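You operate a simulated robot arm through the tools that you are given. There is no shell and no other tool.

The job below is to be done with a simulated robot arm. You get a single attempt, and the scene is never put back.

## Task
Put things in order on the drawer side of the table. At the end: the clear grounds jar stands where the white colour card (marked "RED") stood; the white colour card is on the brown rubber mat; the yellow yoghurt pot (marked "LEMON") stands where the clear grounds jar stood; the cream lamp stands on top of the white trainer one (marked "1"); whatever was shut is shut again. Leave all else as you found it, and nothing knocked over.

The check looks at the end state, three seconds after you hand in, the way a careful person would. Anything else that was tipped, shoved, dropped, spilled or broken makes it a failure.

## Robot
A 7-joint arm with a two-finger parallel gripper, fixed in place. Base frame: the origin is at the foot of the arm, x ahead of it, y to its left, z up; the work surface is at about z = 750. Units: mm, rad, N and s.
With the tool pointing down near the work surface it reaches from about 300 to 680 mm from the base axis. Its first joint turns from -1.152 to 1.152 rad. Payload 1.57 kg.
The TCP is the grasp point between the finger pads, 30 mm short of the fingertips. In the tool frame z runs along the fingers and y along their closing line. The gripper opens to 110 mm. The fingers are 24 mm wide and 12 mm thick; the gripper's body (48 by 112 mm) begins 78 mm behind the TCP.
Orientation is that of the tool frame in the base frame, as [roll, pitch, yaw] about the fixed x, y, z axes, in that order (R = Rz(yaw) Ry(pitch) Rx(roll)). With the fingers straight down and closing along the base's y, the tool's x points along the base's -x, its y along +y and its z along -z.

## Interface
- The arm moves only by the tool servo_tool. Its argument "series" is a list of rows, each an object of numbers (a shift or turn left out is 0, a gripper value left out holds the last): "dx", "dy", "dz": the shift along the base's x, y, z in mm; "rx", "ry", "rz": the turn, a rotation vector about the base's x, y, z in degrees; "grip": the closure in counts, from 0 (fully open) to 255 (shut). In form: [{"dx": .., "dy": .., "dz": .., "rx": .., "ry": .., "rz": .., "grip": ..}, ...]. A call has 1 to 20 rows; each row is the pose to reach, as a shift and turn from the pose commanded when the call began. Each row takes 0.2 s and may step no farther than 50 mm and 0.15 rad from the row before; otherwise, or with a gripper value out of range, the whole call is refused. Where a pose cannot be reached the arm comes as near as it can. A force on the tool above 40 N (or 10 N above the force at the start of the call, whichever is more), or a blocked arm, ends the call early, and 0.2 s more pass. The fingers move at their own pace (about 108 mm/s each) and stop on an object; they squeeze with about 35 N. The grip force told is the motor's: it shows also when the fingers shut on nothing. Time passes only in rows, and 0.2 s behind the last, so rows that repeat a pose let the fingers close. It gives the time, the measured TCP pose, the force on the tool (base axes), the opening and the grip force at its end, in the units of the frame above (readings bear some noise), with the torque about the TCP (base axes, N m) and any sound that the robot's microphone picked up.
- Cameras (640 x 400 px; columns grow to the right, rows downward): "scene" is fixed at [154.1, -400.2, 1379.9]; the picture's right is [0.79, -0.61, 0.00], its down [-0.48, -0.62, -0.62] and it looks along [0.38, 0.49, -0.79] (base axes); focal length 225 px, centre (320, 200). "wrist" rides on the gripper at [70, 16, -141] in the tool frame; the picture's right is [-0.23, 0.97, 0.00], its down [-0.85, -0.20, -0.48] and it looks along [-0.47, -0.11, 0.88] (tool axes); focal length 222 px, centre (320, 200). There is no depth. A picture from a camera that has moved, and an enlarged one, comes with that camera's place and axes in the base frame and with its lens.
- camera(camera): a new picture of that camera. It takes no simulated time.
- inspect(camera, box): a new picture of the part [left, top, right, bottom] of that camera's present view, enlarged. It takes no simulated time.
- close_job(): hands the job in; it is judged then, once.

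Nothing tells you positions but the pictures and the camera data. Unless the task says otherwise, let go and move clear before handing in.

The tools are called after "Emit:" by a JSON object that holds its "api" and its "payload". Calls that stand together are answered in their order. servo_tool: Moves the arm, as the interface text tells. Its arguments: {"type":"object","properties":{"series":{"type":"array"}},"required":["series"]} The other tools are called the same way: camera (camera) takes a picture; inspect (camera, box) takes an enlarged picture of a part of a camera's view; close_job () hands the job in.

At the start:

```text
t: 0.0
position: [322.0, 196.2, 1082.2]
tool_rot: [-3.141, 0.001, -3.141]
ft_force: [0.3, 0.5, -0.3]
wrist_torque: [0.01, -0.01, -0.03]
opening: 110.1
finger_force: 0.0
```

scene: 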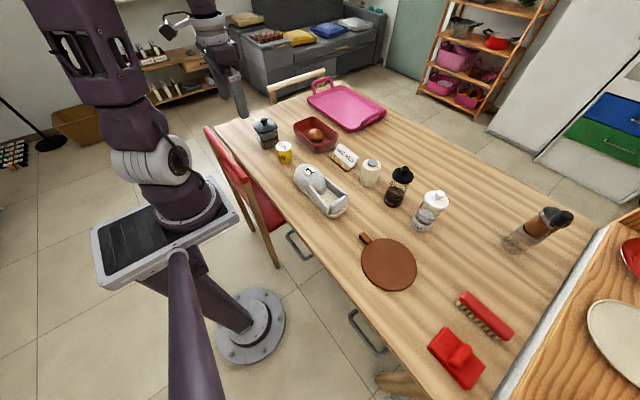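
wrist: 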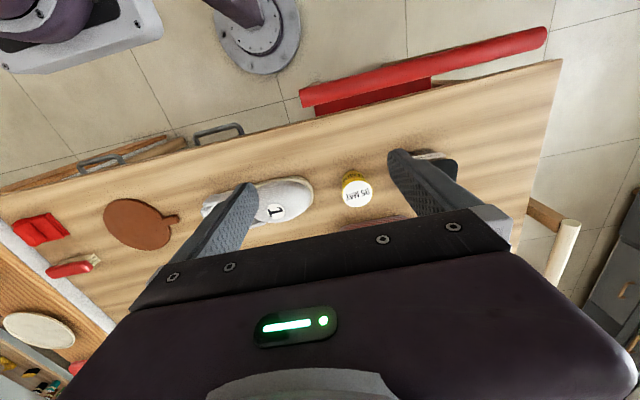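

I see a table with a trainer, a yellow pot, a card, several jars and a brown round mat. I'll zoom in to identify each item before moving.

Emit:
{"api": "inspect", "payload": {"camera": "scene", "box": [240, 100, 400, 200]}}

Emit:
{"api": "inspect", "payload": {"camera": "scene", "box": [320, 140, 480, 240]}}

Emit:
{"api": "inspect", "payload": {"camera": "scene", "box": [340, 220, 540, 400]}}

Emit:
{"api": "inspect", "payload": {"camera": "scene", "box": [480, 180, 640, 280]}}

Emit:
{"api": "inspect", "payload": {"camera": "wrist", "box": [200, 120, 480, 260]}}

```text
4.00 times, centred on (320, 150) of scene
camera zoom: at [154.1, -400.2, 1379.9], right [0.79, -0.61, 0.0], down [-0.48, -0.62, -0.62], along [0.38, 0.49, -0.79], focal length 900 px, centre (320, 400)
```

zoom: 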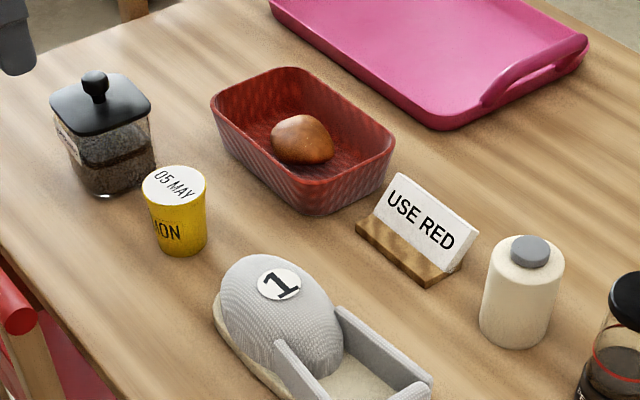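

```text
4.00 times, centred on (400, 190) of scene
camera zoom: at [154.1, -400.2, 1379.9], right [0.79, -0.61, 0.0], down [-0.48, -0.62, -0.62], along [0.38, 0.49, -0.79], focal length 900 px, centre (0, 240)
```

zoom: 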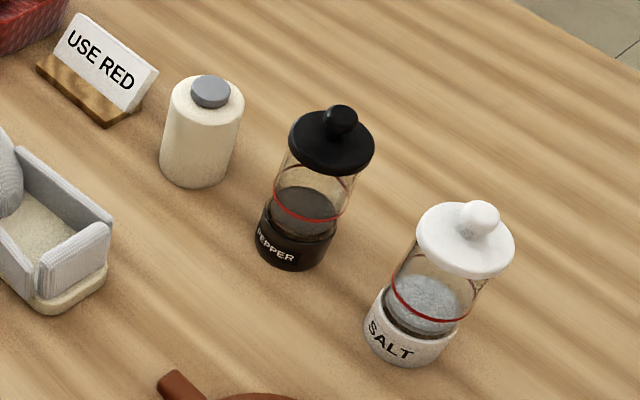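

```text
2.22 times, centred on (440, 310) of scene
camera zoom: at [154.1, -400.2, 1379.9], right [0.79, -0.61, 0.0], down [-0.48, -0.62, -0.62], along [0.38, 0.49, -0.79], focal length 500 px, centre (53, -44)
```

zoom: 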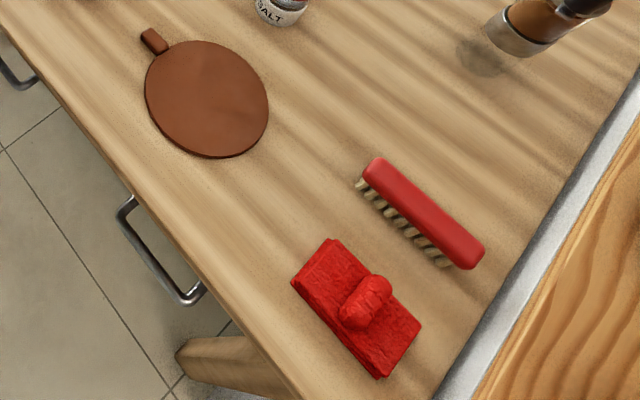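

```text
4.00 times, centred on (560, 230) of scene
camera zoom: at [154.1, -400.2, 1379.9], right [0.79, -0.61, 0.0], down [-0.48, -0.62, -0.62], along [0.38, 0.49, -0.79], focal length 900 px, centre (-640, 80)
```

zoom: 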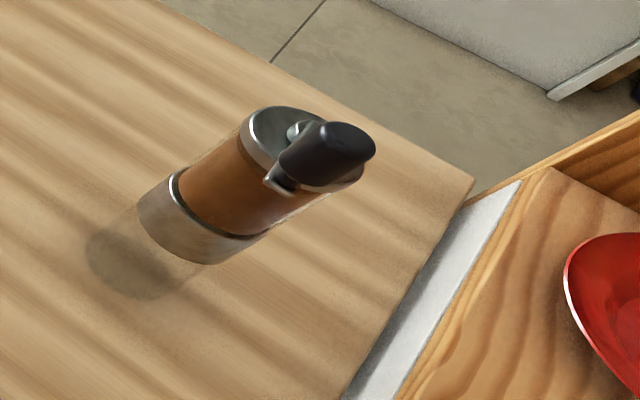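

```text
2.29 times, centred on (340, 190) of wrist
camera zoom: at [252.1, 212.6, 1222.9], right [0.23, 0.97, 0.0], down [0.85, -0.2, 0.48], along [0.47, -0.11, -0.88], focal length 508 px, centre (274, 223)
```

zoom: 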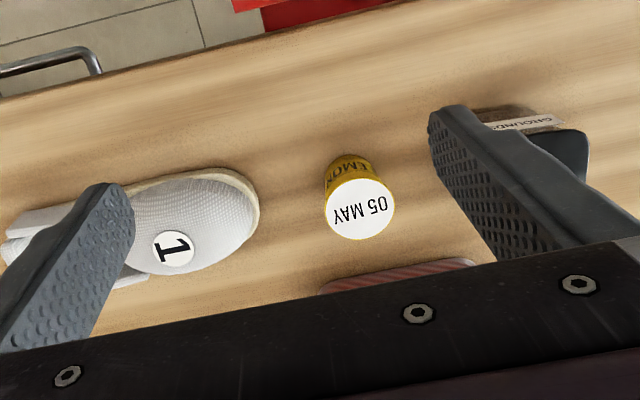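

Grounds jar, LEMON pot, USE RED card, cream cylinder with a grey cap (probably the lamp), trainer "1" and the round brown mat are all in view. I'll move the wrist camera over the card and lamp at a safe height to look closer.

Emit:
{"api": "servo_tool", "payload": {"series": [{"dx": 20, "dy": -30, "dz": -15}, {"dx": 40, "dy": -60, "dz": -30}, {"dx": 60, "dy": -90, "dz": -45}, {"dx": 80, "dy": -120, "dz": -60}, {"dx": 100, "dy": -150, "dz": -75}]}}

Emit:
{"api": "camera", "payload": {"camera": "wrist"}}

Emit:
{"api": "camera", "payload": {"camera": "scene"}}

```text
t: 1.2
position: [421.6, 48.7, 1004.3]
tool_rot: [3.141, 0.0, -3.139]
ft_force: [-0.2, -0.1, 0.0]
wrist_torque: [0.01, 0.0, 0.0]
opening: 109.8
finger_force: 0.0
```

```text
taken
camera wrist: at [351.8, 63.8, 1146.7], right [0.23, 0.97, 0.0], down [0.85, -0.2, 0.48], along [0.47, -0.11, -0.88], focal length 222 px, centre (320, 200)
```

wrist: 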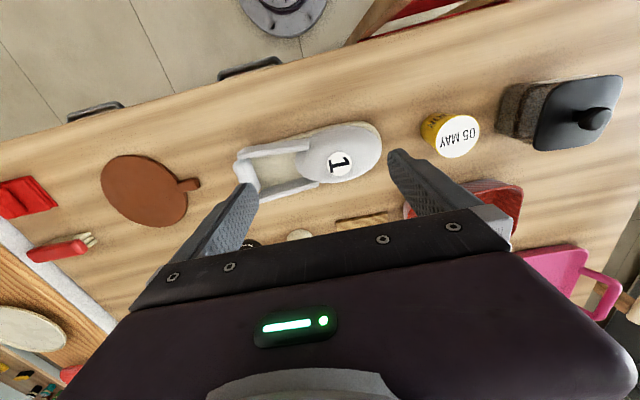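

```text
taken
```

scene: 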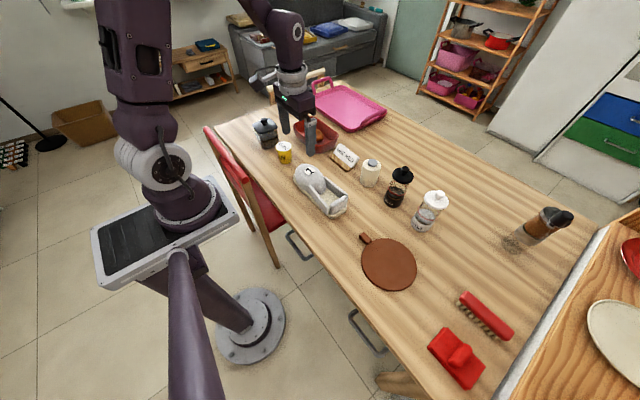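

The wrist camera sees only the area nearer the base than the gripper, so I'll reach further out to view the card and the cream lamp.

Emit:
{"api": "servo_tool", "payload": {"series": [{"dx": 40, "dy": -10, "dz": 0}, {"dx": 80, "dy": -20, "dz": 0}, {"dx": 120, "dy": -30, "dz": 0}, {"dx": 160, "dy": -40, "dz": 0}]}}

Emit:
{"api": "camera", "payload": {"camera": "wrist"}}

Emit:
{"api": "inspect", "payload": {"camera": "wrist", "box": [200, 60, 420, 220]}}

Emit:
{"api": "inspect", "payload": {"camera": "scene", "box": [280, 130, 420, 230]}}

```text
t: 2.2
position: [581.9, 7.9, 1008.5]
tool_rot: [-3.141, -0.001, -3.14]
ft_force: [-0.2, -0.1, 0.4]
wrist_torque: [0.01, 0.02, 0.01]
opening: 110.3
finger_force: 0.2
```

```text
taken
camera wrist: at [510.8, 24.8, 1150.0], right [0.23, 0.97, 0.0], down [0.86, -0.2, 0.48], along [0.47, -0.11, -0.88], focal length 222 px, centre (320, 200)
```

wrist: 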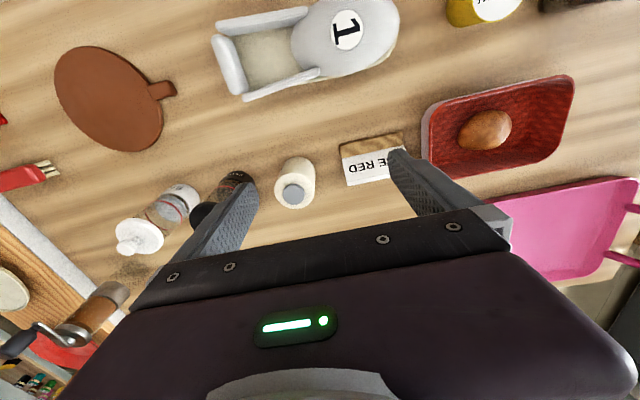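

```text
2.50 times, centred on (310, 140) of wrist
camera zoom: at [510.8, 24.8, 1150.0], right [0.23, 0.97, 0.0], down [0.86, -0.2, 0.48], along [0.47, -0.11, -0.88], focal length 555 px, centre (345, 350)
```

zoom: 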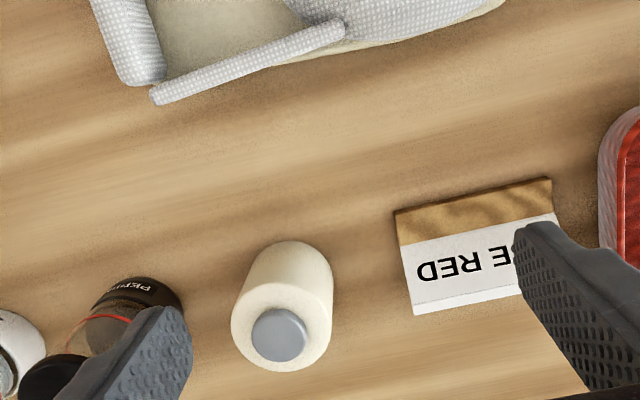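

```text
4.00 times, centred on (350, 180) of scene
camera zoom: at [154.1, -400.2, 1379.9], right [0.79, -0.61, 0.0], down [-0.48, -0.62, -0.62], along [0.38, 0.49, -0.79], focal length 900 px, centre (200, 280)
```

zoom: 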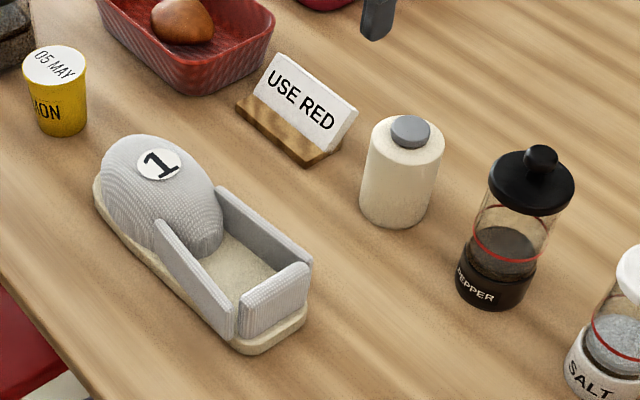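

The cream cylinder with the grey cap, at about (649, -51), is the only cream lamp candidate. Next I'll look straight down at the trainer to measure its opening.

Emit:
{"api": "servo_tool", "payload": {"series": [{"dx": -40, "dy": -15, "dz": -10}, {"dx": -80, "dy": -30, "dz": -25}, {"dx": -100, "dy": -40, "dz": -50}]}}

Emit:
{"api": "camera", "payload": {"camera": "wrist"}}

Emit:
{"api": "inspect", "payload": {"camera": "wrist", "box": [200, 40, 440, 190]}}

```text
t: 3.0
position: [483.6, -31.7, 956.8]
tool_rot: [-3.141, 0.001, 3.141]
ft_force: [0.8, 0.6, 0.2]
wrist_torque: [-0.02, -0.01, 0.0]
opening: 110.2
finger_force: 0.0
```

```text
taken
camera wrist: at [412.6, -16.3, 1098.3], right [0.23, 0.97, 0.0], down [0.85, -0.2, 0.48], along [0.47, -0.11, -0.88], focal length 222 px, centre (320, 200)
```

wrist: 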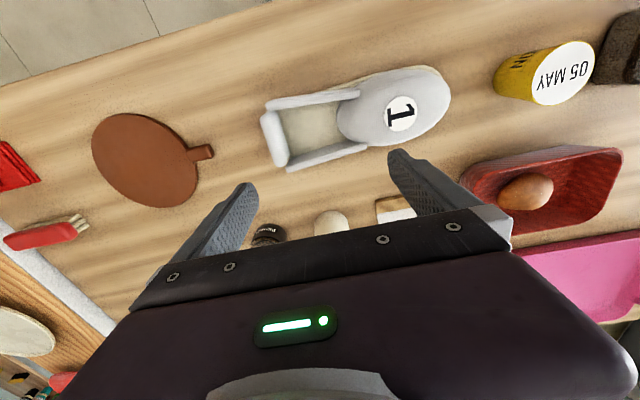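

```text
2.67 times, centred on (320, 115) of wrist
camera zoom: at [412.6, -16.3, 1098.3], right [0.23, 0.97, 0.0], down [0.85, -0.2, 0.48], along [0.47, -0.11, -0.88], focal length 592 px, centre (320, 427)
```

zoom: 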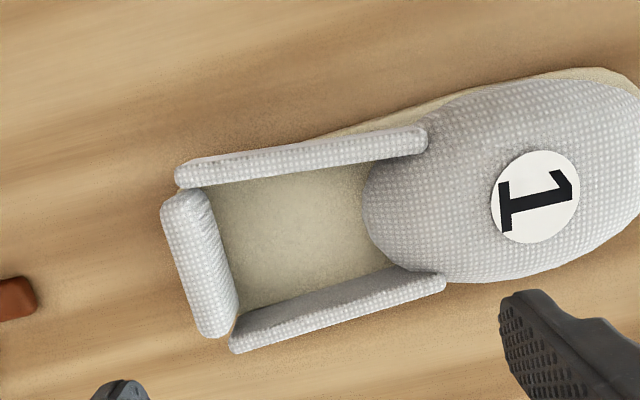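

The trainer has an open footbed behind the toe dome that looks wide enough for the lamp. I'll position the camera directly above it for a perspective-free measurement.

Emit:
{"api": "servo_tool", "payload": {"series": [{"dx": 28, "dy": -15, "dz": -28}, {"dx": 55, "dy": -29, "dz": -52}]}}

Emit:
{"api": "camera", "payload": {"camera": "wrist"}}

Emit:
{"api": "inspect", "payload": {"camera": "wrist", "box": [240, 20, 480, 170]}}

```text
t: 3.6
position: [536.8, -60.1, 903.1]
tool_rot: [3.141, 0.0, -3.142]
ft_force: [-0.2, -0.6, 0.1]
wrist_torque: [0.01, 0.03, 0.01]
opening: 110.1
finger_force: 0.1
```

```text
taken
camera wrist: at [466.5, -44.8, 1045.6], right [0.23, 0.97, 0.0], down [0.85, -0.2, 0.48], along [0.47, -0.11, -0.88], focal length 222 px, centre (320, 200)
```

wrist: 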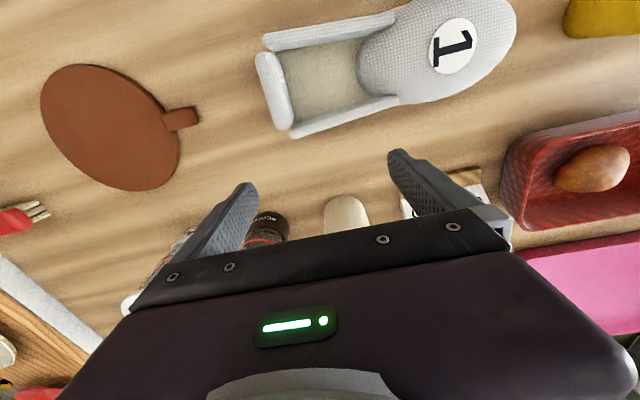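

```text
2.67 times, centred on (360, 95) of wrist
camera zoom: at [466.5, -44.8, 1045.6], right [0.23, 0.97, 0.0], down [0.85, -0.2, 0.48], along [0.47, -0.11, -0.88], focal length 592 px, centre (213, 480)
```

zoom: 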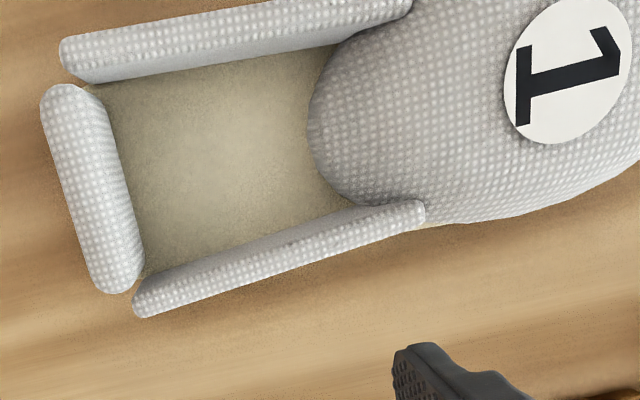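

The footbed interior measures about 66–70 mm wide and 76 mm long, with wall tops near z 810. Next I'll study the card's shape closely, since it moves first.

Emit:
{"api": "inspect", "payload": {"camera": "scene", "box": [325, 135, 389, 175]}}

Emit:
{"api": "servo_tool", "payload": {"series": [{"dx": 30, "dy": 35, "dz": 10}, {"dx": 60, "dy": 70, "dz": 20}, {"dx": 80, "dy": 100, "dz": 30}, {"dx": 90, "dy": 130, "dz": 30}]}}

Emit:
{"api": "camera", "payload": {"camera": "wrist"}}

Emit:
{"api": "inspect", "payload": {"camera": "wrist", "box": [220, 60, 420, 200]}}

```text
10.00 times, centred on (357, 155) of scene
camera zoom: at [154.1, -400.2, 1379.9], right [0.79, -0.61, 0.0], down [-0.48, -0.62, -0.62], along [0.38, 0.49, -0.79], focal length 2250 px, centre (-50, 650)
```

zoom: 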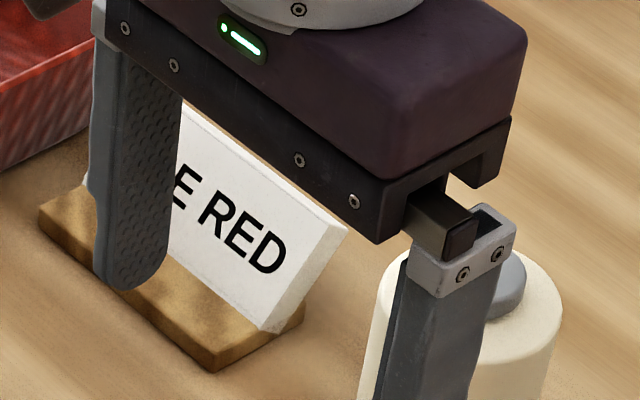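

```text
t: 4.6
position: [628.1, 67.6, 935.7]
tool_rot: [3.141, -0.001, -3.141]
ft_force: [0.0, 0.2, 0.2]
wrist_torque: [0.0, 0.03, -0.01]
opening: 109.9
finger_force: 0.1
```

```text
taken
camera wrist: at [557.8, 84.6, 1077.7], right [0.23, 0.97, 0.0], down [0.86, -0.2, 0.48], along [0.47, -0.11, -0.88], focal length 222 px, centre (320, 200)
```

wrist: 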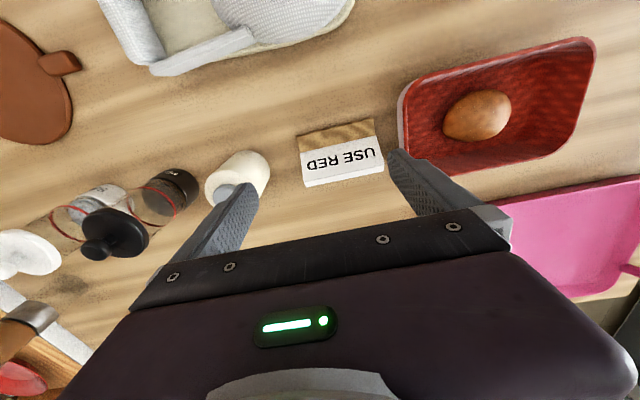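

```text
2.86 times, centred on (320, 130) of wrist
camera zoom: at [557.8, 84.6, 1077.7], right [0.23, 0.97, 0.0], down [0.86, -0.2, 0.48], along [0.47, -0.11, -0.88], focal length 635 px, centre (320, 400)
```

zoom: 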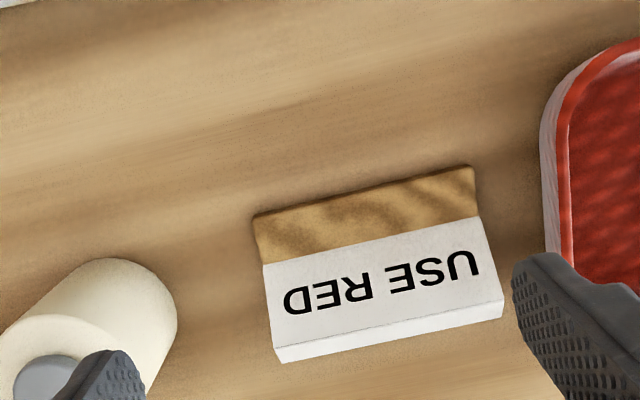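

The card is a thick slab leaning back on a wooden base block. I'll move over the jar and pot, which also clears the scene camera's view of the card.

Emit:
{"api": "servo_tool", "payload": {"series": [{"dx": -10, "dy": 25, "dz": 35}, {"dx": -25, "dy": 65, "dz": 60}, {"dx": -40, "dy": 110, "dz": 60}, {"dx": -56, "dy": 155, "dz": 60}, {"dx": -72, "dy": 195, "dz": 60}, {"dx": -88, "dy": 235, "dz": 60}]}}

Emit:
{"api": "camera", "payload": {"camera": "wrist"}}

Emit:
{"api": "inspect", "payload": {"camera": "wrist", "box": [180, 40, 460, 200]}}

Emit:
{"api": "inspect", "payload": {"camera": "scene", "box": [325, 135, 389, 175]}}

Emit:
{"api": "inspect", "payload": {"camera": "scene", "box": [338, 148, 402, 188]}}

```text
t: 6.0
position: [541.6, 303.9, 996.1]
tool_rot: [3.141, 0.001, 3.141]
ft_force: [0.0, -0.1, 0.0]
wrist_torque: [-0.05, 0.01, 0.0]
opening: 110.0
finger_force: 0.1
```

```text
taken
camera wrist: at [471.0, 319.0, 1138.2], right [0.23, 0.97, 0.0], down [0.85, -0.2, 0.48], along [0.47, -0.11, -0.88], focal length 222 px, centre (320, 200)
```

wrist: 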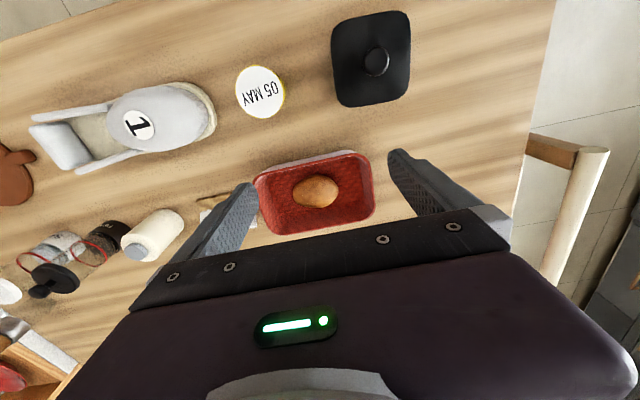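

```text
2.29 times, centred on (320, 120) of wrist
camera zoom: at [471.0, 319.0, 1138.2], right [0.23, 0.97, 0.0], down [0.85, -0.2, 0.48], along [0.47, -0.11, -0.88], focal length 508 px, centre (320, 383)
```

zoom: 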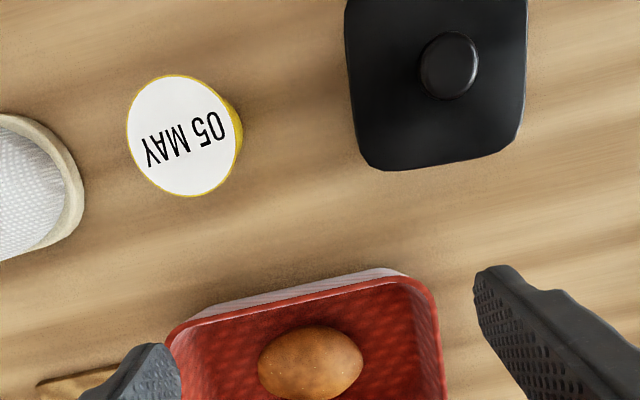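

```text
10.00 times, centred on (357, 155) of scene
camera zoom: at [154.1, -400.2, 1379.9], right [0.79, -0.61, 0.0], down [-0.48, -0.62, -0.62], along [0.38, 0.49, -0.79], focal length 2250 px, centre (-50, 650)
```

zoom: 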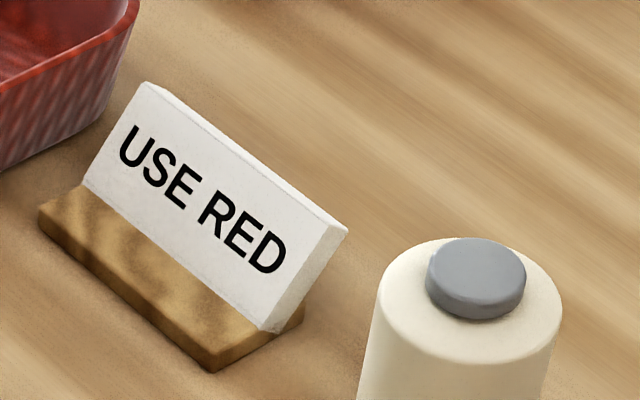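

```text
10.00 times, centred on (370, 168) of scene
camera zoom: at [154.1, -400.2, 1379.9], right [0.79, -0.61, 0.0], down [-0.48, -0.62, -0.62], along [0.38, 0.49, -0.79], focal length 2250 px, centre (-180, 520)
```

zoom: 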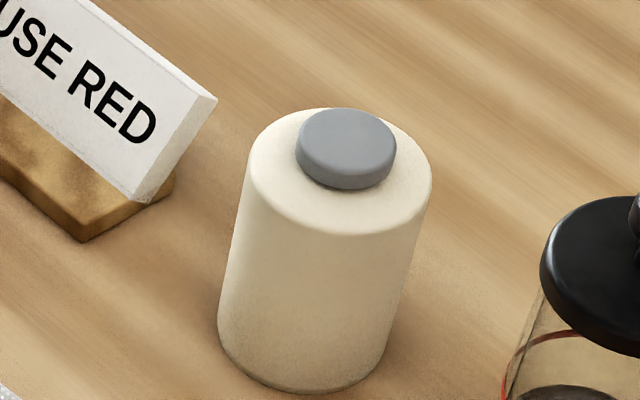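

I now have good views of the jar lid and the pot. I'll zoom in on the jar, pot and mat in the scene camera for heights.

Emit:
{"api": "inspect", "payload": {"camera": "scene", "box": [240, 112, 304, 152]}}

Emit:
{"api": "inspect", "payload": {"camera": "scene", "box": [258, 132, 322, 172]}}

Emit:
{"api": "inspect", "payload": {"camera": "scene", "box": [340, 222, 436, 298]}}

Emit:
{"api": "inspect", "payload": {"camera": "scene", "box": [286, 158, 366, 218]}}

```text
10.00 times, centred on (272, 132) of scene
camera zoom: at [154.1, -400.2, 1379.9], right [0.79, -0.61, 0.0], down [-0.48, -0.62, -0.62], along [0.38, 0.49, -0.79], focal length 2250 px, centre (800, 880)
```

zoom: 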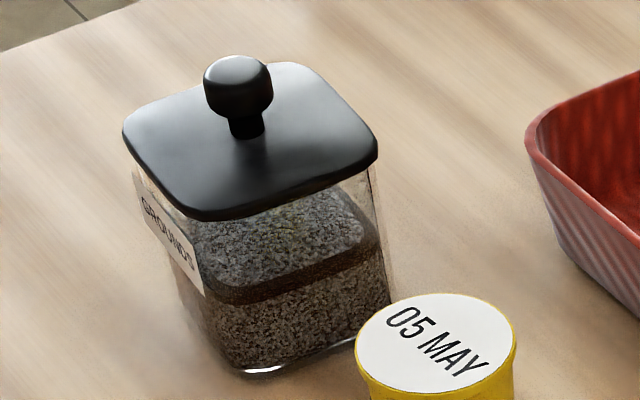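

```text
10.00 times, centred on (290, 152) of scene
camera zoom: at [154.1, -400.2, 1379.9], right [0.79, -0.61, 0.0], down [-0.48, -0.62, -0.62], along [0.38, 0.49, -0.79], focal length 2250 px, centre (620, 680)
```

zoom: 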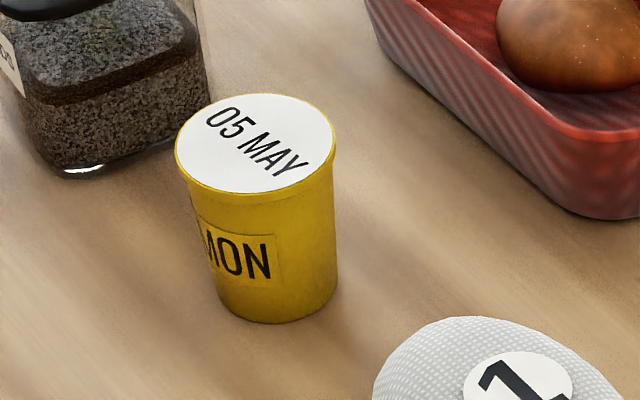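

```text
5.26 times, centred on (388, 260) of scene
camera zoom: at [154.1, -400.2, 1379.9], right [0.79, -0.61, 0.0], down [-0.48, -0.62, -0.62], along [0.38, 0.49, -0.79], focal length 1184 px, centre (-38, -116)
```

zoom: 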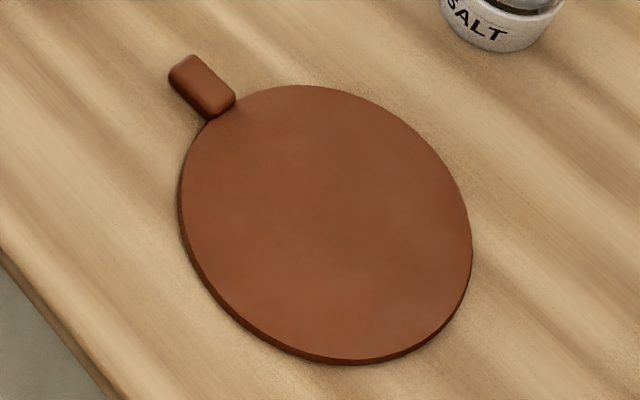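

```text
6.67 times, centred on (326, 188) of scene
camera zoom: at [154.1, -400.2, 1379.9], right [0.79, -0.61, 0.0], down [-0.48, -0.62, -0.62], along [0.38, 0.49, -0.79], focal length 1500 px, centre (280, 280)
```

zoom: 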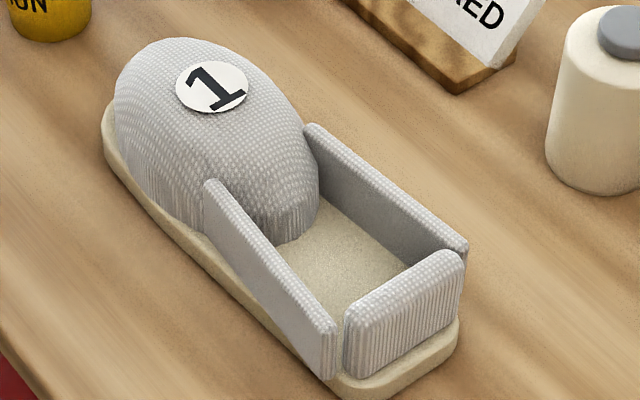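

Heights are known now: jar about 130 mm with an overhanging lid, pot about 80 mm, and card about 48 mm with its base spanning x 617–670 and y 36–145. I'll go to the card with the gripper turned so the fingers close along x, stopping high above it first.

Emit:
{"api": "servo_tool", "payload": {"series": [{"dx": 10, "dy": -20, "dz": -6, "rz": -8.2}, {"dx": 20, "dy": -39, "dz": -12, "rz": -16.4}, {"dx": 31, "dy": -58, "dz": -18, "rz": -24.6}, {"dx": 41, "dy": -78, "dz": -24, "rz": -32.8}, {"dx": 51, "dy": -97, "dz": -30, "rz": -41.0}, {"dx": 61, "dy": -117, "dz": -36, "rz": -49.2}, {"dx": 71, "dy": -136, "dz": -42, "rz": -57.4}, {"dx": 82, "dy": -156, "dz": -48, "rz": -65.6}, {"dx": 92, "dy": -175, "dz": -54, "rz": -73.8}, {"dx": 102, "dy": -195, "dz": -60, "rz": -82.0}, {"dx": 112, "dy": -214, "dz": -66, "rz": -90.0}]}}

Emit:
{"api": "camera", "payload": {"camera": "wrist"}}

Emit:
{"api": "camera", "payload": {"camera": "scene"}}

```text
t: 8.4
position: [650.8, 89.0, 927.2]
tool_rot: [-3.141, -0.001, 1.57]
ft_force: [0.4, -0.7, 0.3]
wrist_torque: [0.01, -0.02, -0.02]
opening: 110.2
finger_force: 0.2
```

```text
taken
camera wrist: at [666.5, 158.4, 1069.1], right [0.97, -0.23, 0.0], down [-0.2, -0.85, 0.48], along [-0.11, -0.47, -0.88], focal length 222 px, centre (320, 200)
```

wrist: 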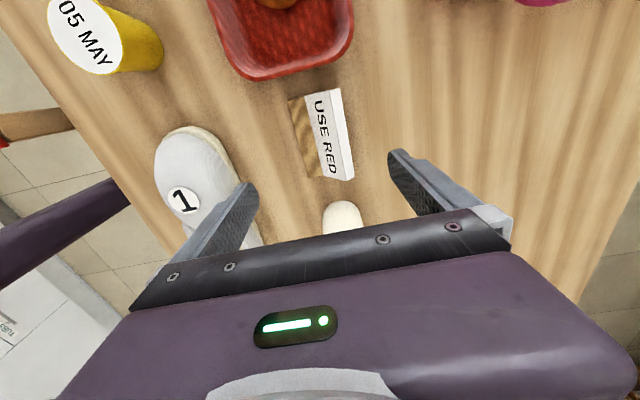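

```text
taken
```

scene: 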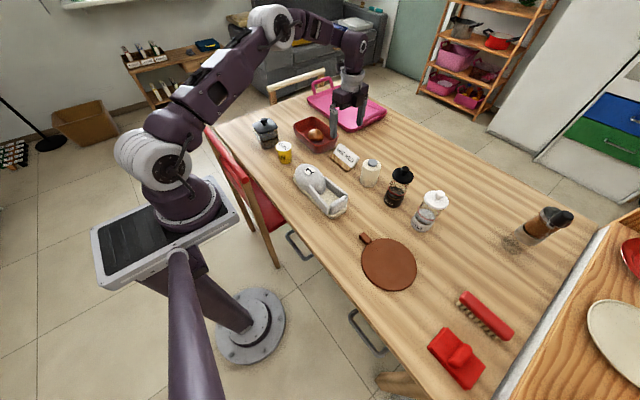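

The gripper is above the card with fingers closing along x. I'll zoom in from this new angle to refine the card's profile before descending.

Emit:
{"api": "inspect", "payload": {"camera": "wrist", "box": [260, 60, 400, 200]}}

```text
2.86 times, centred on (330, 130) of wrist
camera zoom: at [666.5, 158.4, 1069.1], right [0.97, -0.23, 0.0], down [-0.2, -0.85, 0.48], along [-0.11, -0.47, -0.88], focal length 635 px, centre (291, 400)
```

zoom: 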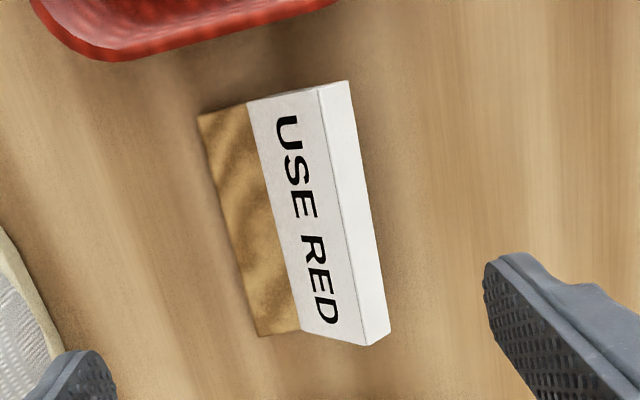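

The card spans x 621–686 at grip level, centred near x 653.5, y 88.5. I'll descend with the fingers straddling it.

Emit:
{"api": "servo_tool", "payload": {"series": [{"dx": 5, "dy": 0, "dz": -45}, {"dx": 5, "dy": 0, "dz": -90}, {"dx": 5, "dy": 0, "dz": -120}, {"dx": 5, "dy": 0, "dz": -135}, {"dx": 5, "dy": 0, "dz": -145}, {"dx": 5, "dy": 0, "dz": -145}]}}

Emit:
{"api": "inspect", "payload": {"camera": "scene", "box": [310, 110, 390, 190]}}

Emit:
{"api": "camera", "payload": {"camera": "wrist"}}

```text
t: 9.8
position: [656.4, 86.2, 782.4]
tool_rot: [-3.141, 0.002, 1.571]
ft_force: [-0.7, -0.2, -0.3]
wrist_torque: [0.01, 0.03, -0.01]
opening: 110.1
finger_force: 0.2
```

```text
5.00 times, centred on (350, 150) of scene
camera zoom: at [154.1, -400.2, 1379.9], right [0.79, -0.61, 0.0], down [-0.48, -0.62, -0.62], along [0.38, 0.49, -0.79], focal length 1125 px, centre (170, 450)
```

zoom: 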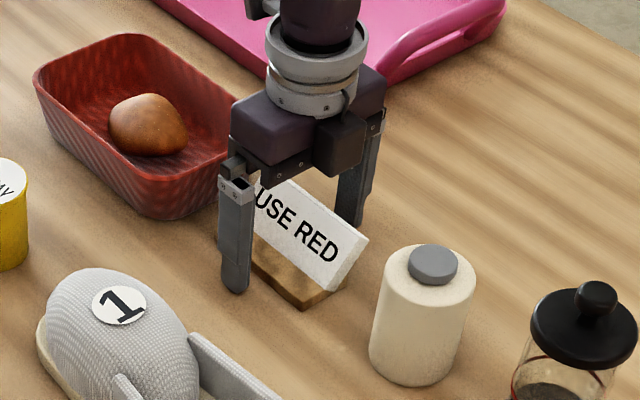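

```text
taken
camera wrist: at [671.8, 156.9, 924.5], right [0.97, -0.23, 0.0], down [-0.2, -0.85, 0.48], along [-0.11, -0.47, -0.88], focal length 222 px, centre (320, 200)
```

wrist: 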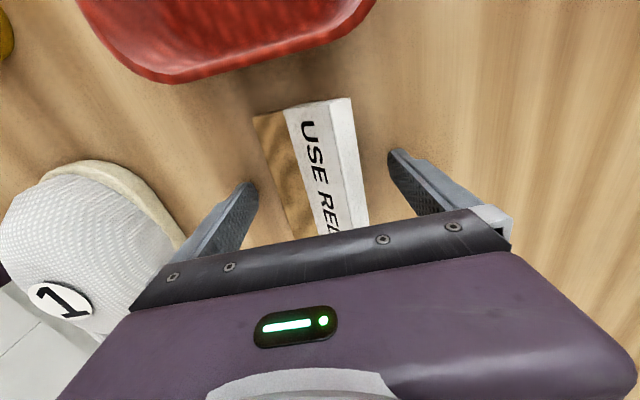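

The fingers straddle the card cleanly. I'll close gradually so it isn't knocked.

Emit:
{"api": "servo_tool", "payload": {"series": [{"grip": 60}, {"grip": 80}, {"grip": 88}, {"grip": 96}, {"grip": 104}, {"grip": 112}, {"grip": 255}, {"grip": 255}, {"grip": 255}]}}

Emit:
{"api": "inspect", "payload": {"camera": "scene", "box": [310, 110, 390, 190]}}

Emit:
{"api": "camera", "payload": {"camera": "wrist"}}

```text
t: 11.8
position: [656.9, 86.7, 784.0]
tool_rot: [3.141, 0.001, 1.571]
ft_force: [-1.0, -0.9, 3.9]
wrist_torque: [0.0, 0.18, 0.05]
opening: 65.5
finger_force: 34.9
```

```text
5.00 times, centred on (350, 150) of scene
camera zoom: at [154.0, -400.2, 1379.9], right [0.79, -0.61, 0.0], down [-0.48, -0.62, -0.62], along [0.38, 0.49, -0.79], focal length 1125 px, centre (170, 450)
```

zoom: 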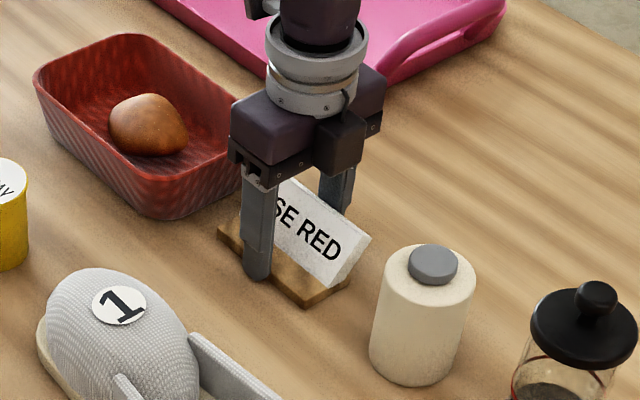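

```text
taken
camera wrist: at [671.7, 156.9, 924.7], right [0.97, -0.23, 0.0], down [-0.2, -0.85, 0.48], along [-0.11, -0.47, -0.88], focal length 222 px, centre (320, 200)
```

wrist: 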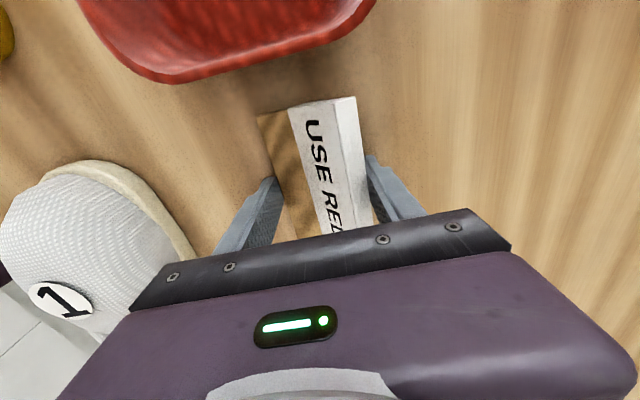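

Gripped at 65.5 mm, as predicted. I'll lift a little and check that it holds level.

Emit:
{"api": "servo_tool", "payload": {"series": [{"dz": 5}, {"dz": 15}, {"dz": 30}, {"dz": 30}]}}

Emit:
{"api": "inspect", "payload": {"camera": "scene", "box": [310, 110, 390, 190]}}

Emit:
{"api": "camera", "payload": {"camera": "wrist"}}

```text
t: 12.8
position: [655.2, 88.1, 811.2]
tool_rot: [3.141, 0.0, 1.571]
ft_force: [0.3, -1.6, -1.0]
wrist_torque: [0.01, -0.03, -0.02]
opening: 65.4
finger_force: 34.9
```

```text
5.00 times, centred on (350, 150) of scene
camera zoom: at [154.1, -400.2, 1379.9], right [0.79, -0.61, 0.0], down [-0.48, -0.62, -0.62], along [0.38, 0.49, -0.79], focal length 1125 px, centre (170, 450)
```

zoom: 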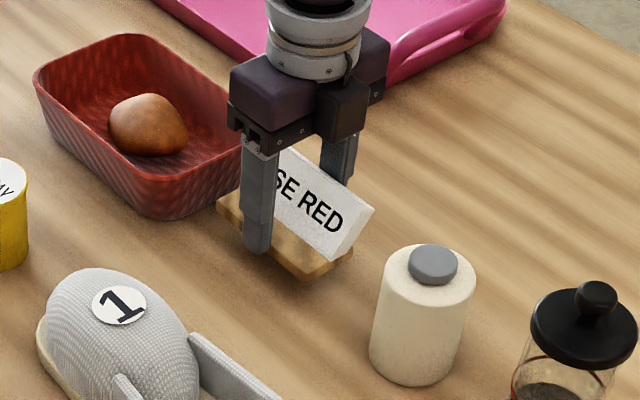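

```text
taken
camera wrist: at [670.2, 157.8, 953.1], right [0.97, -0.23, 0.0], down [-0.2, -0.85, 0.48], along [-0.11, -0.47, -0.88], focal length 222 px, centre (320, 200)
```

wrist: 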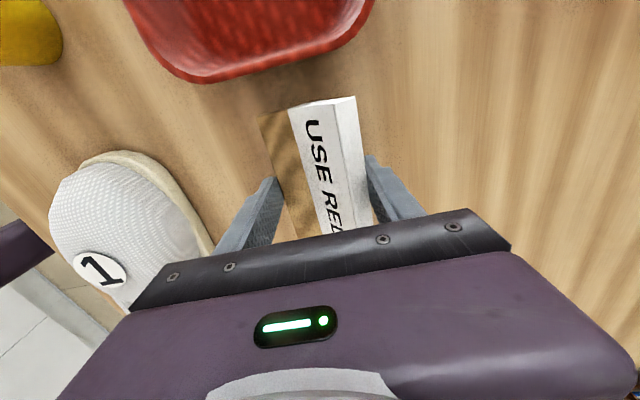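

The card is held level. I'll raise it and carry it over to the mat, staying clear of the pepper and salt mills.

Emit:
{"api": "servo_tool", "payload": {"series": [{"dz": 40}, {"dz": 85}, {"dx": -10, "dy": -10, "dz": 125}, {"dx": -35, "dy": -45, "dz": 136}, {"dx": -65, "dy": -80, "dz": 136}, {"dx": -90, "dy": -120, "dz": 136}, {"dx": -110, "dy": -162, "dz": 136}, {"dx": -125, "dy": -205, "dz": 136}, {"dx": -140, "dy": -250, "dz": 136}, {"dx": -152, "dy": -295, "dz": 136}, {"dx": -164, "dy": -340, "dz": 136}, {"dx": -175, "dy": -380, "dz": 136}, {"dx": -181, "dy": -406, "dz": 136}, {"dx": -181, "dy": -406, "dz": 136}]}}

Emit:
{"api": "camera", "payload": {"camera": "wrist"}}

Emit:
{"api": "camera", "payload": {"camera": "scene"}}

```text
t: 15.8
position: [476.8, -321.3, 950.5]
tool_rot: [3.139, 0.0, 1.57]
ft_force: [0.1, 0.0, -0.5]
wrist_torque: [-0.03, 0.04, 0.02]
opening: 64.8
finger_force: 35.1
```

```text
taken
camera wrist: at [491.7, -251.8, 1092.8], right [0.97, -0.23, 0.0], down [-0.2, -0.85, 0.48], along [-0.11, -0.47, -0.88], focal length 222 px, centre (320, 200)
```

wrist: 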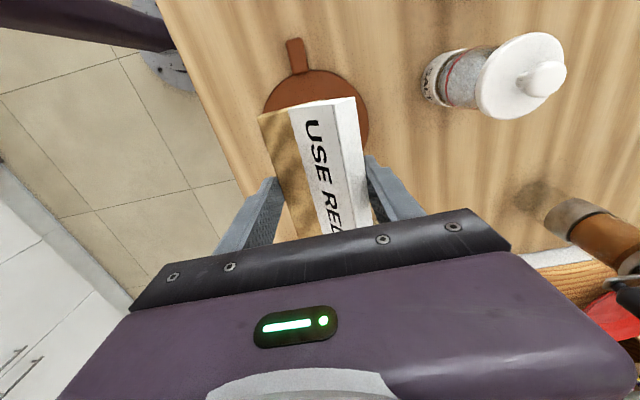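

```text
taken
```

scene: 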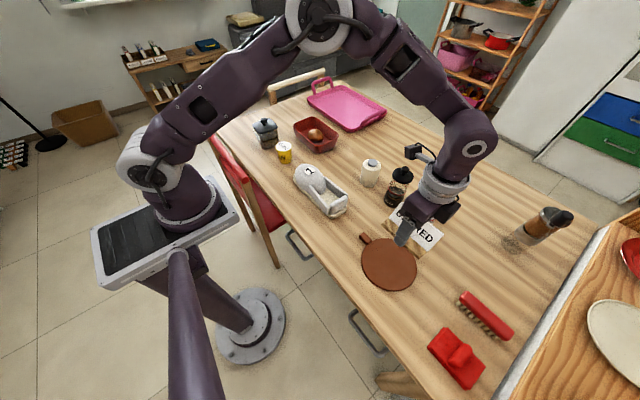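

Mat centre works out to about (467, -319), right beneath the card. I'll lower to just above it.

Emit:
{"api": "servo_tool", "payload": {"series": [{"dy": -1, "dz": -45}, {"dy": -1, "dz": -90}, {"dy": -1, "dz": -125}, {"dy": -1, "dz": -145}, {"dy": -1, "dz": -152}, {"dy": -1, "dz": -155}, {"dy": -1, "dz": -155}]}}

Emit:
{"api": "inspect", "payload": {"camera": "scene", "box": [340, 200, 460, 300]}}

```text
t: 17.4
position: [477.7, -317.6, 794.2]
tool_rot: [-3.142, 0.0, 1.572]
ft_force: [-0.4, -0.7, -0.1]
wrist_torque: [-0.03, -0.01, 0.0]
opening: 64.4
finger_force: 34.9
```

```text
4.00 times, centred on (400, 250) of scene
camera zoom: at [154.1, -400.2, 1379.9], right [0.79, -0.61, 0.0], down [-0.48, -0.62, -0.62], along [0.38, 0.49, -0.79], focal length 900 px, centre (0, 0)
```

zoom: 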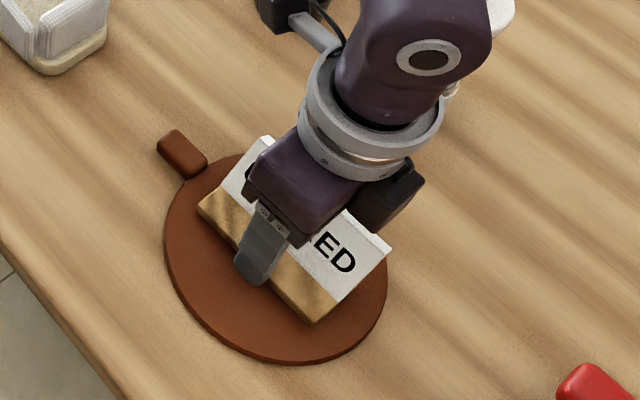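

The card is centred over the mat. I'll lower in small steps until it touches.

Emit:
{"api": "servo_tool", "payload": {"series": [{"dz": -1.5}, {"dz": -3}, {"dz": -4.5}, {"dz": -6}]}}

```text
t: 18.4
position: [475.8, -318.6, 789.4]
tool_rot: [3.137, 0.007, 1.571]
ft_force: [3.1, -1.0, 34.0]
wrist_torque: [-0.07, 1.01, 0.06]
opening: 65.1
finger_force: 35.0
```

It has touched the mat, with a 34 N reaction. I'll back off slightly and open the fingers gradually.

Emit:
{"api": "servo_tool", "payload": {"series": [{"dz": 1.5}, {"dz": 1.8}, {"dz": 1.8, "grip": 95}, {"dz": 1.8, "grip": 80}, {"dz": 1.8, "grip": 50}, {"dz": 1.8, "grip": 10}, {"dz": 1.8, "grip": 0}]}}

Emit:
{"api": "inspect", "payload": {"camera": "scene", "box": [340, 200, 460, 300]}}

Emit:
{"api": "camera", "payload": {"camera": "wrist"}}

```text
t: 20.0
position: [475.7, -318.7, 790.5]
tool_rot: [-3.14, 0.001, 1.57]
ft_force: [0.4, 0.3, 1.2]
wrist_torque: [0.01, 0.01, 0.04]
opening: 110.1
finger_force: 0.0
```

```text
4.00 times, centred on (400, 250) of scene
camera zoom: at [154.1, -400.2, 1379.9], right [0.79, -0.61, 0.0], down [-0.48, -0.62, -0.62], along [0.38, 0.49, -0.79], focal length 900 px, centre (0, 0)
```

zoom: 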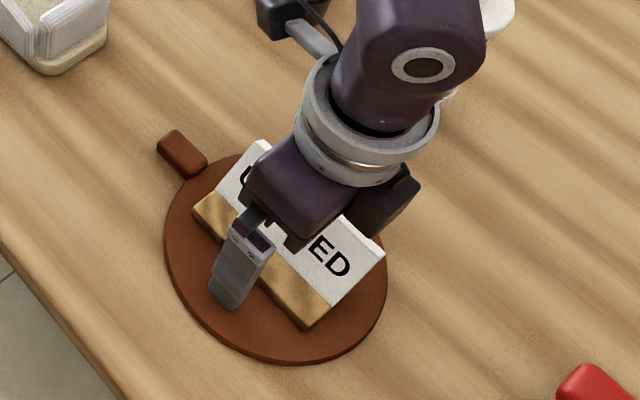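

```text
taken
camera wrist: at [490.6, -248.9, 932.2], right [0.97, -0.23, 0.0], down [-0.2, -0.85, 0.48], along [-0.11, -0.47, -0.88], focal length 222 px, centre (320, 200)
```

wrist: 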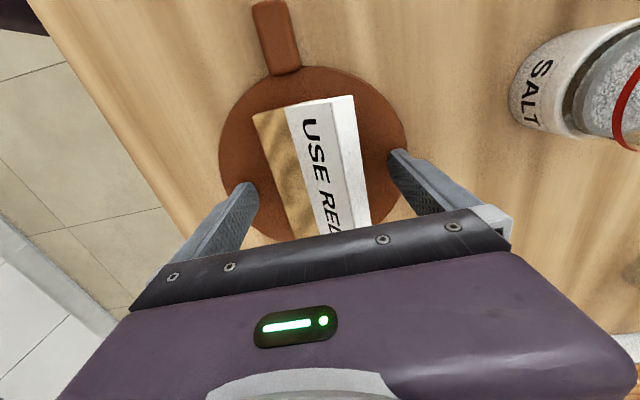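

The card is sitting flat and centred on the mat. I'll rise straight up and return to above the jar, turning the wrist back.

Emit:
{"api": "servo_tool", "payload": {"series": [{"dz": 40}, {"dz": 80}, {"dz": 120}, {"dz": 160}, {"dx": 2, "dy": 44, "dz": 165, "rz": 6}, {"dx": 5, "dy": 89, "dz": 170, "rz": 12}, {"dx": 8, "dy": 134, "dz": 175, "rz": 18}, {"dx": 11, "dy": 179, "dz": 180, "rz": 24}, {"dx": 15, "dy": 224, "dz": 185, "rz": 30}, {"dx": 19, "dy": 269, "dz": 190, "rz": 36}, {"dx": 23, "dy": 314, "dz": 195, "rz": 42}, {"dx": 27, "dy": 359, "dz": 200, "rz": 48}, {"dx": 32, "dy": 404, "dz": 200, "rz": 54}, {"dx": 37, "dy": 449, "dz": 200, "rz": 60}, {"dx": 42, "dy": 494, "dz": 200, "rz": 66}, {"dx": 47, "dy": 539, "dz": 200, "rz": 72}, {"dx": 52, "dy": 584, "dz": 200, "rz": 78}, {"dx": 58, "dy": 629, "dz": 200, "rz": 84}, {"dx": 65, "dy": 674, "dz": 200, "rz": 90}]}}

Emit:
{"api": "camera", "payload": {"camera": "wrist"}}

Emit:
{"api": "inspect", "payload": {"camera": "wrist", "box": [220, 20, 420, 160]}}

Emit:
{"api": "camera", "payload": {"camera": "scene"}}

```text
t: 24.0
position: [539.5, 354.5, 986.0]
tool_rot: [-3.14, 0.001, -3.141]
ft_force: [0.2, -0.1, -1.7]
wrist_torque: [-0.01, 0.0, -0.01]
opening: 110.0
finger_force: 0.0
```

```text
taken
camera wrist: at [468.4, 370.4, 1128.0], right [0.23, 0.97, 0.0], down [0.86, -0.2, 0.48], along [0.47, -0.11, -0.88], focal length 222 px, centre (320, 200)
```

wrist: 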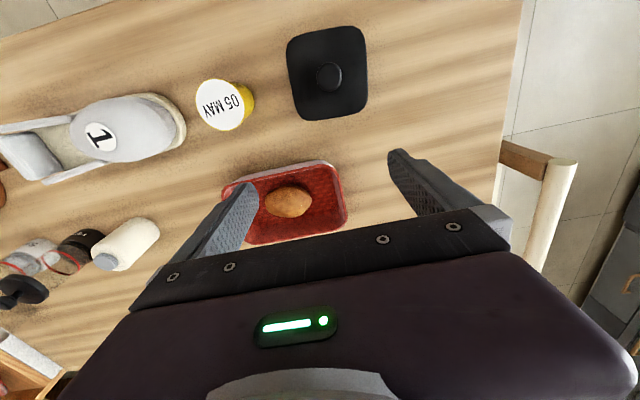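

```text
2.86 times, centred on (320, 90) of wrist
camera zoom: at [468.4, 370.4, 1128.0], right [0.23, 0.97, 0.0], down [0.86, -0.2, 0.48], along [0.47, -0.11, -0.88], focal length 635 px, centre (320, 514)
```

zoom: 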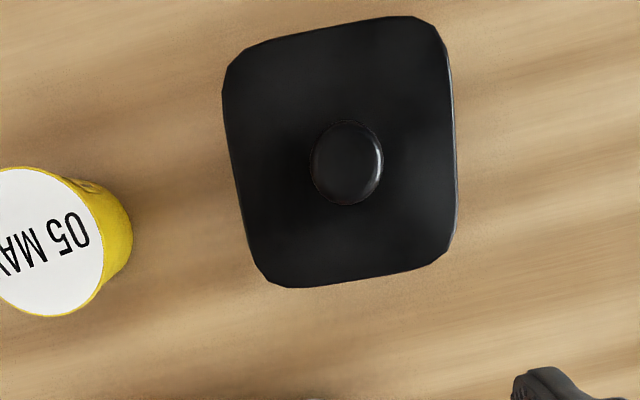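

```text
taken
```

scene: 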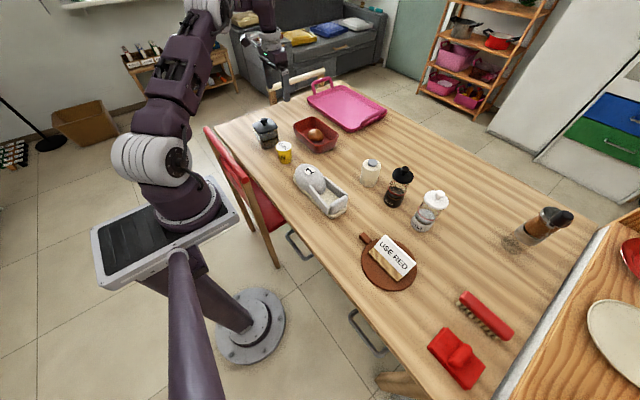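

The jar is centred at about (470, 379.5), turned roughly -5.5°, with an 83 mm lid wider than its body. Before choosing the grasp I'll look at the finger shape and the jar's side.

Emit:
{"api": "inspect", "payload": {"camera": "scene", "box": [230, 20, 330, 110]}}

Emit:
{"api": "inspect", "payload": {"camera": "scene", "box": [246, 112, 286, 152]}}

Emit:
{"api": "inspect", "payload": {"camera": "wrist", "box": [120, 140, 520, 320]}}

```text
4.44 times, centred on (280, 65) of scene
camera zoom: at [154.0, -400.2, 1379.9], right [0.79, -0.61, 0.0], down [-0.48, -0.62, -0.62], along [0.38, 0.49, -0.79], focal length 1000 px, centre (498, 800)
```

zoom: 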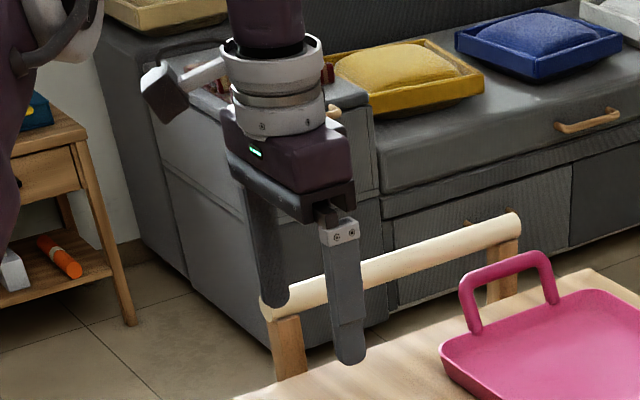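

```text
10.00 times, centred on (266, 132) of scene
camera zoom: at [154.0, -400.2, 1379.9], right [0.79, -0.61, 0.0], down [-0.48, -0.62, -0.62], along [0.38, 0.49, -0.79], focal length 2250 px, centre (860, 880)
```

zoom: 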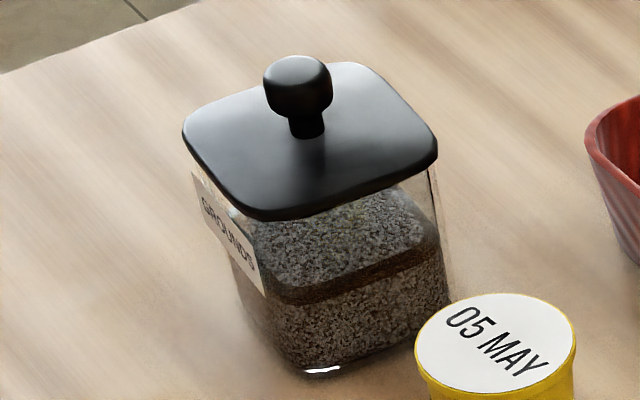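

```text
1.60 times, centred on (320, 230) of wrist
camera zoom: at [468.4, 370.4, 1128.0], right [0.23, 0.97, 0.0], down [0.86, -0.2, 0.48], along [0.47, -0.11, -0.88], focal length 355 px, centre (320, 152)
```

zoom: 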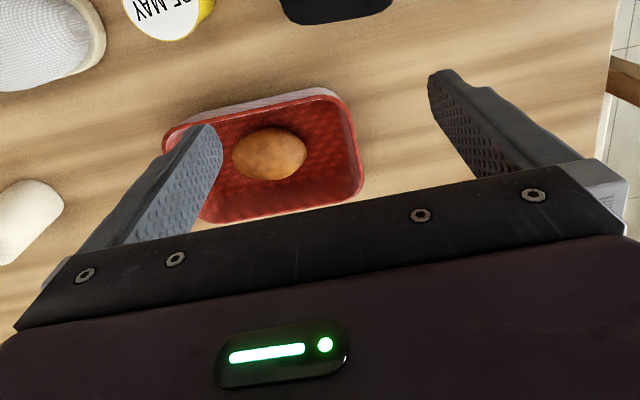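

The fingers are flat along their whole length, so a vertical grasp would squeeze the lid rather than the body. I'm considering a tilted grasp below the lid, so I need to check the red chair near that approach path.

Emit:
{"api": "inspect", "payload": {"camera": "scene", "box": [180, 100, 310, 280]}}

Emit:
{"api": "inspect", "payload": {"camera": "wrist", "box": [0, 0, 560, 200]}}

```text
2.22 times, centred on (245, 190) of scene
camera zoom: at [154.0, -400.2, 1379.9], right [0.79, -0.61, 0.0], down [-0.48, -0.62, -0.62], along [0.38, 0.49, -0.79], focal length 500 px, centre (487, 222)
```

zoom: 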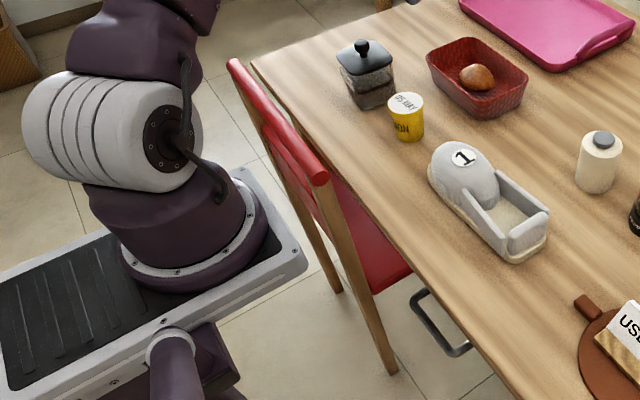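

```text
1.14 times, centred on (280, 100) of wrist
camera zoom: at [468.4, 370.4, 1128.0], right [0.23, 0.97, 0.0], down [0.86, -0.2, 0.48], along [0.47, -0.11, -0.88], focal length 254 px, centre (366, 314)
```

zoom: 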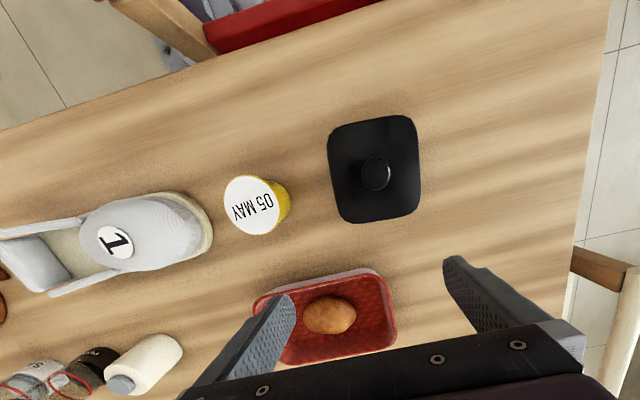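

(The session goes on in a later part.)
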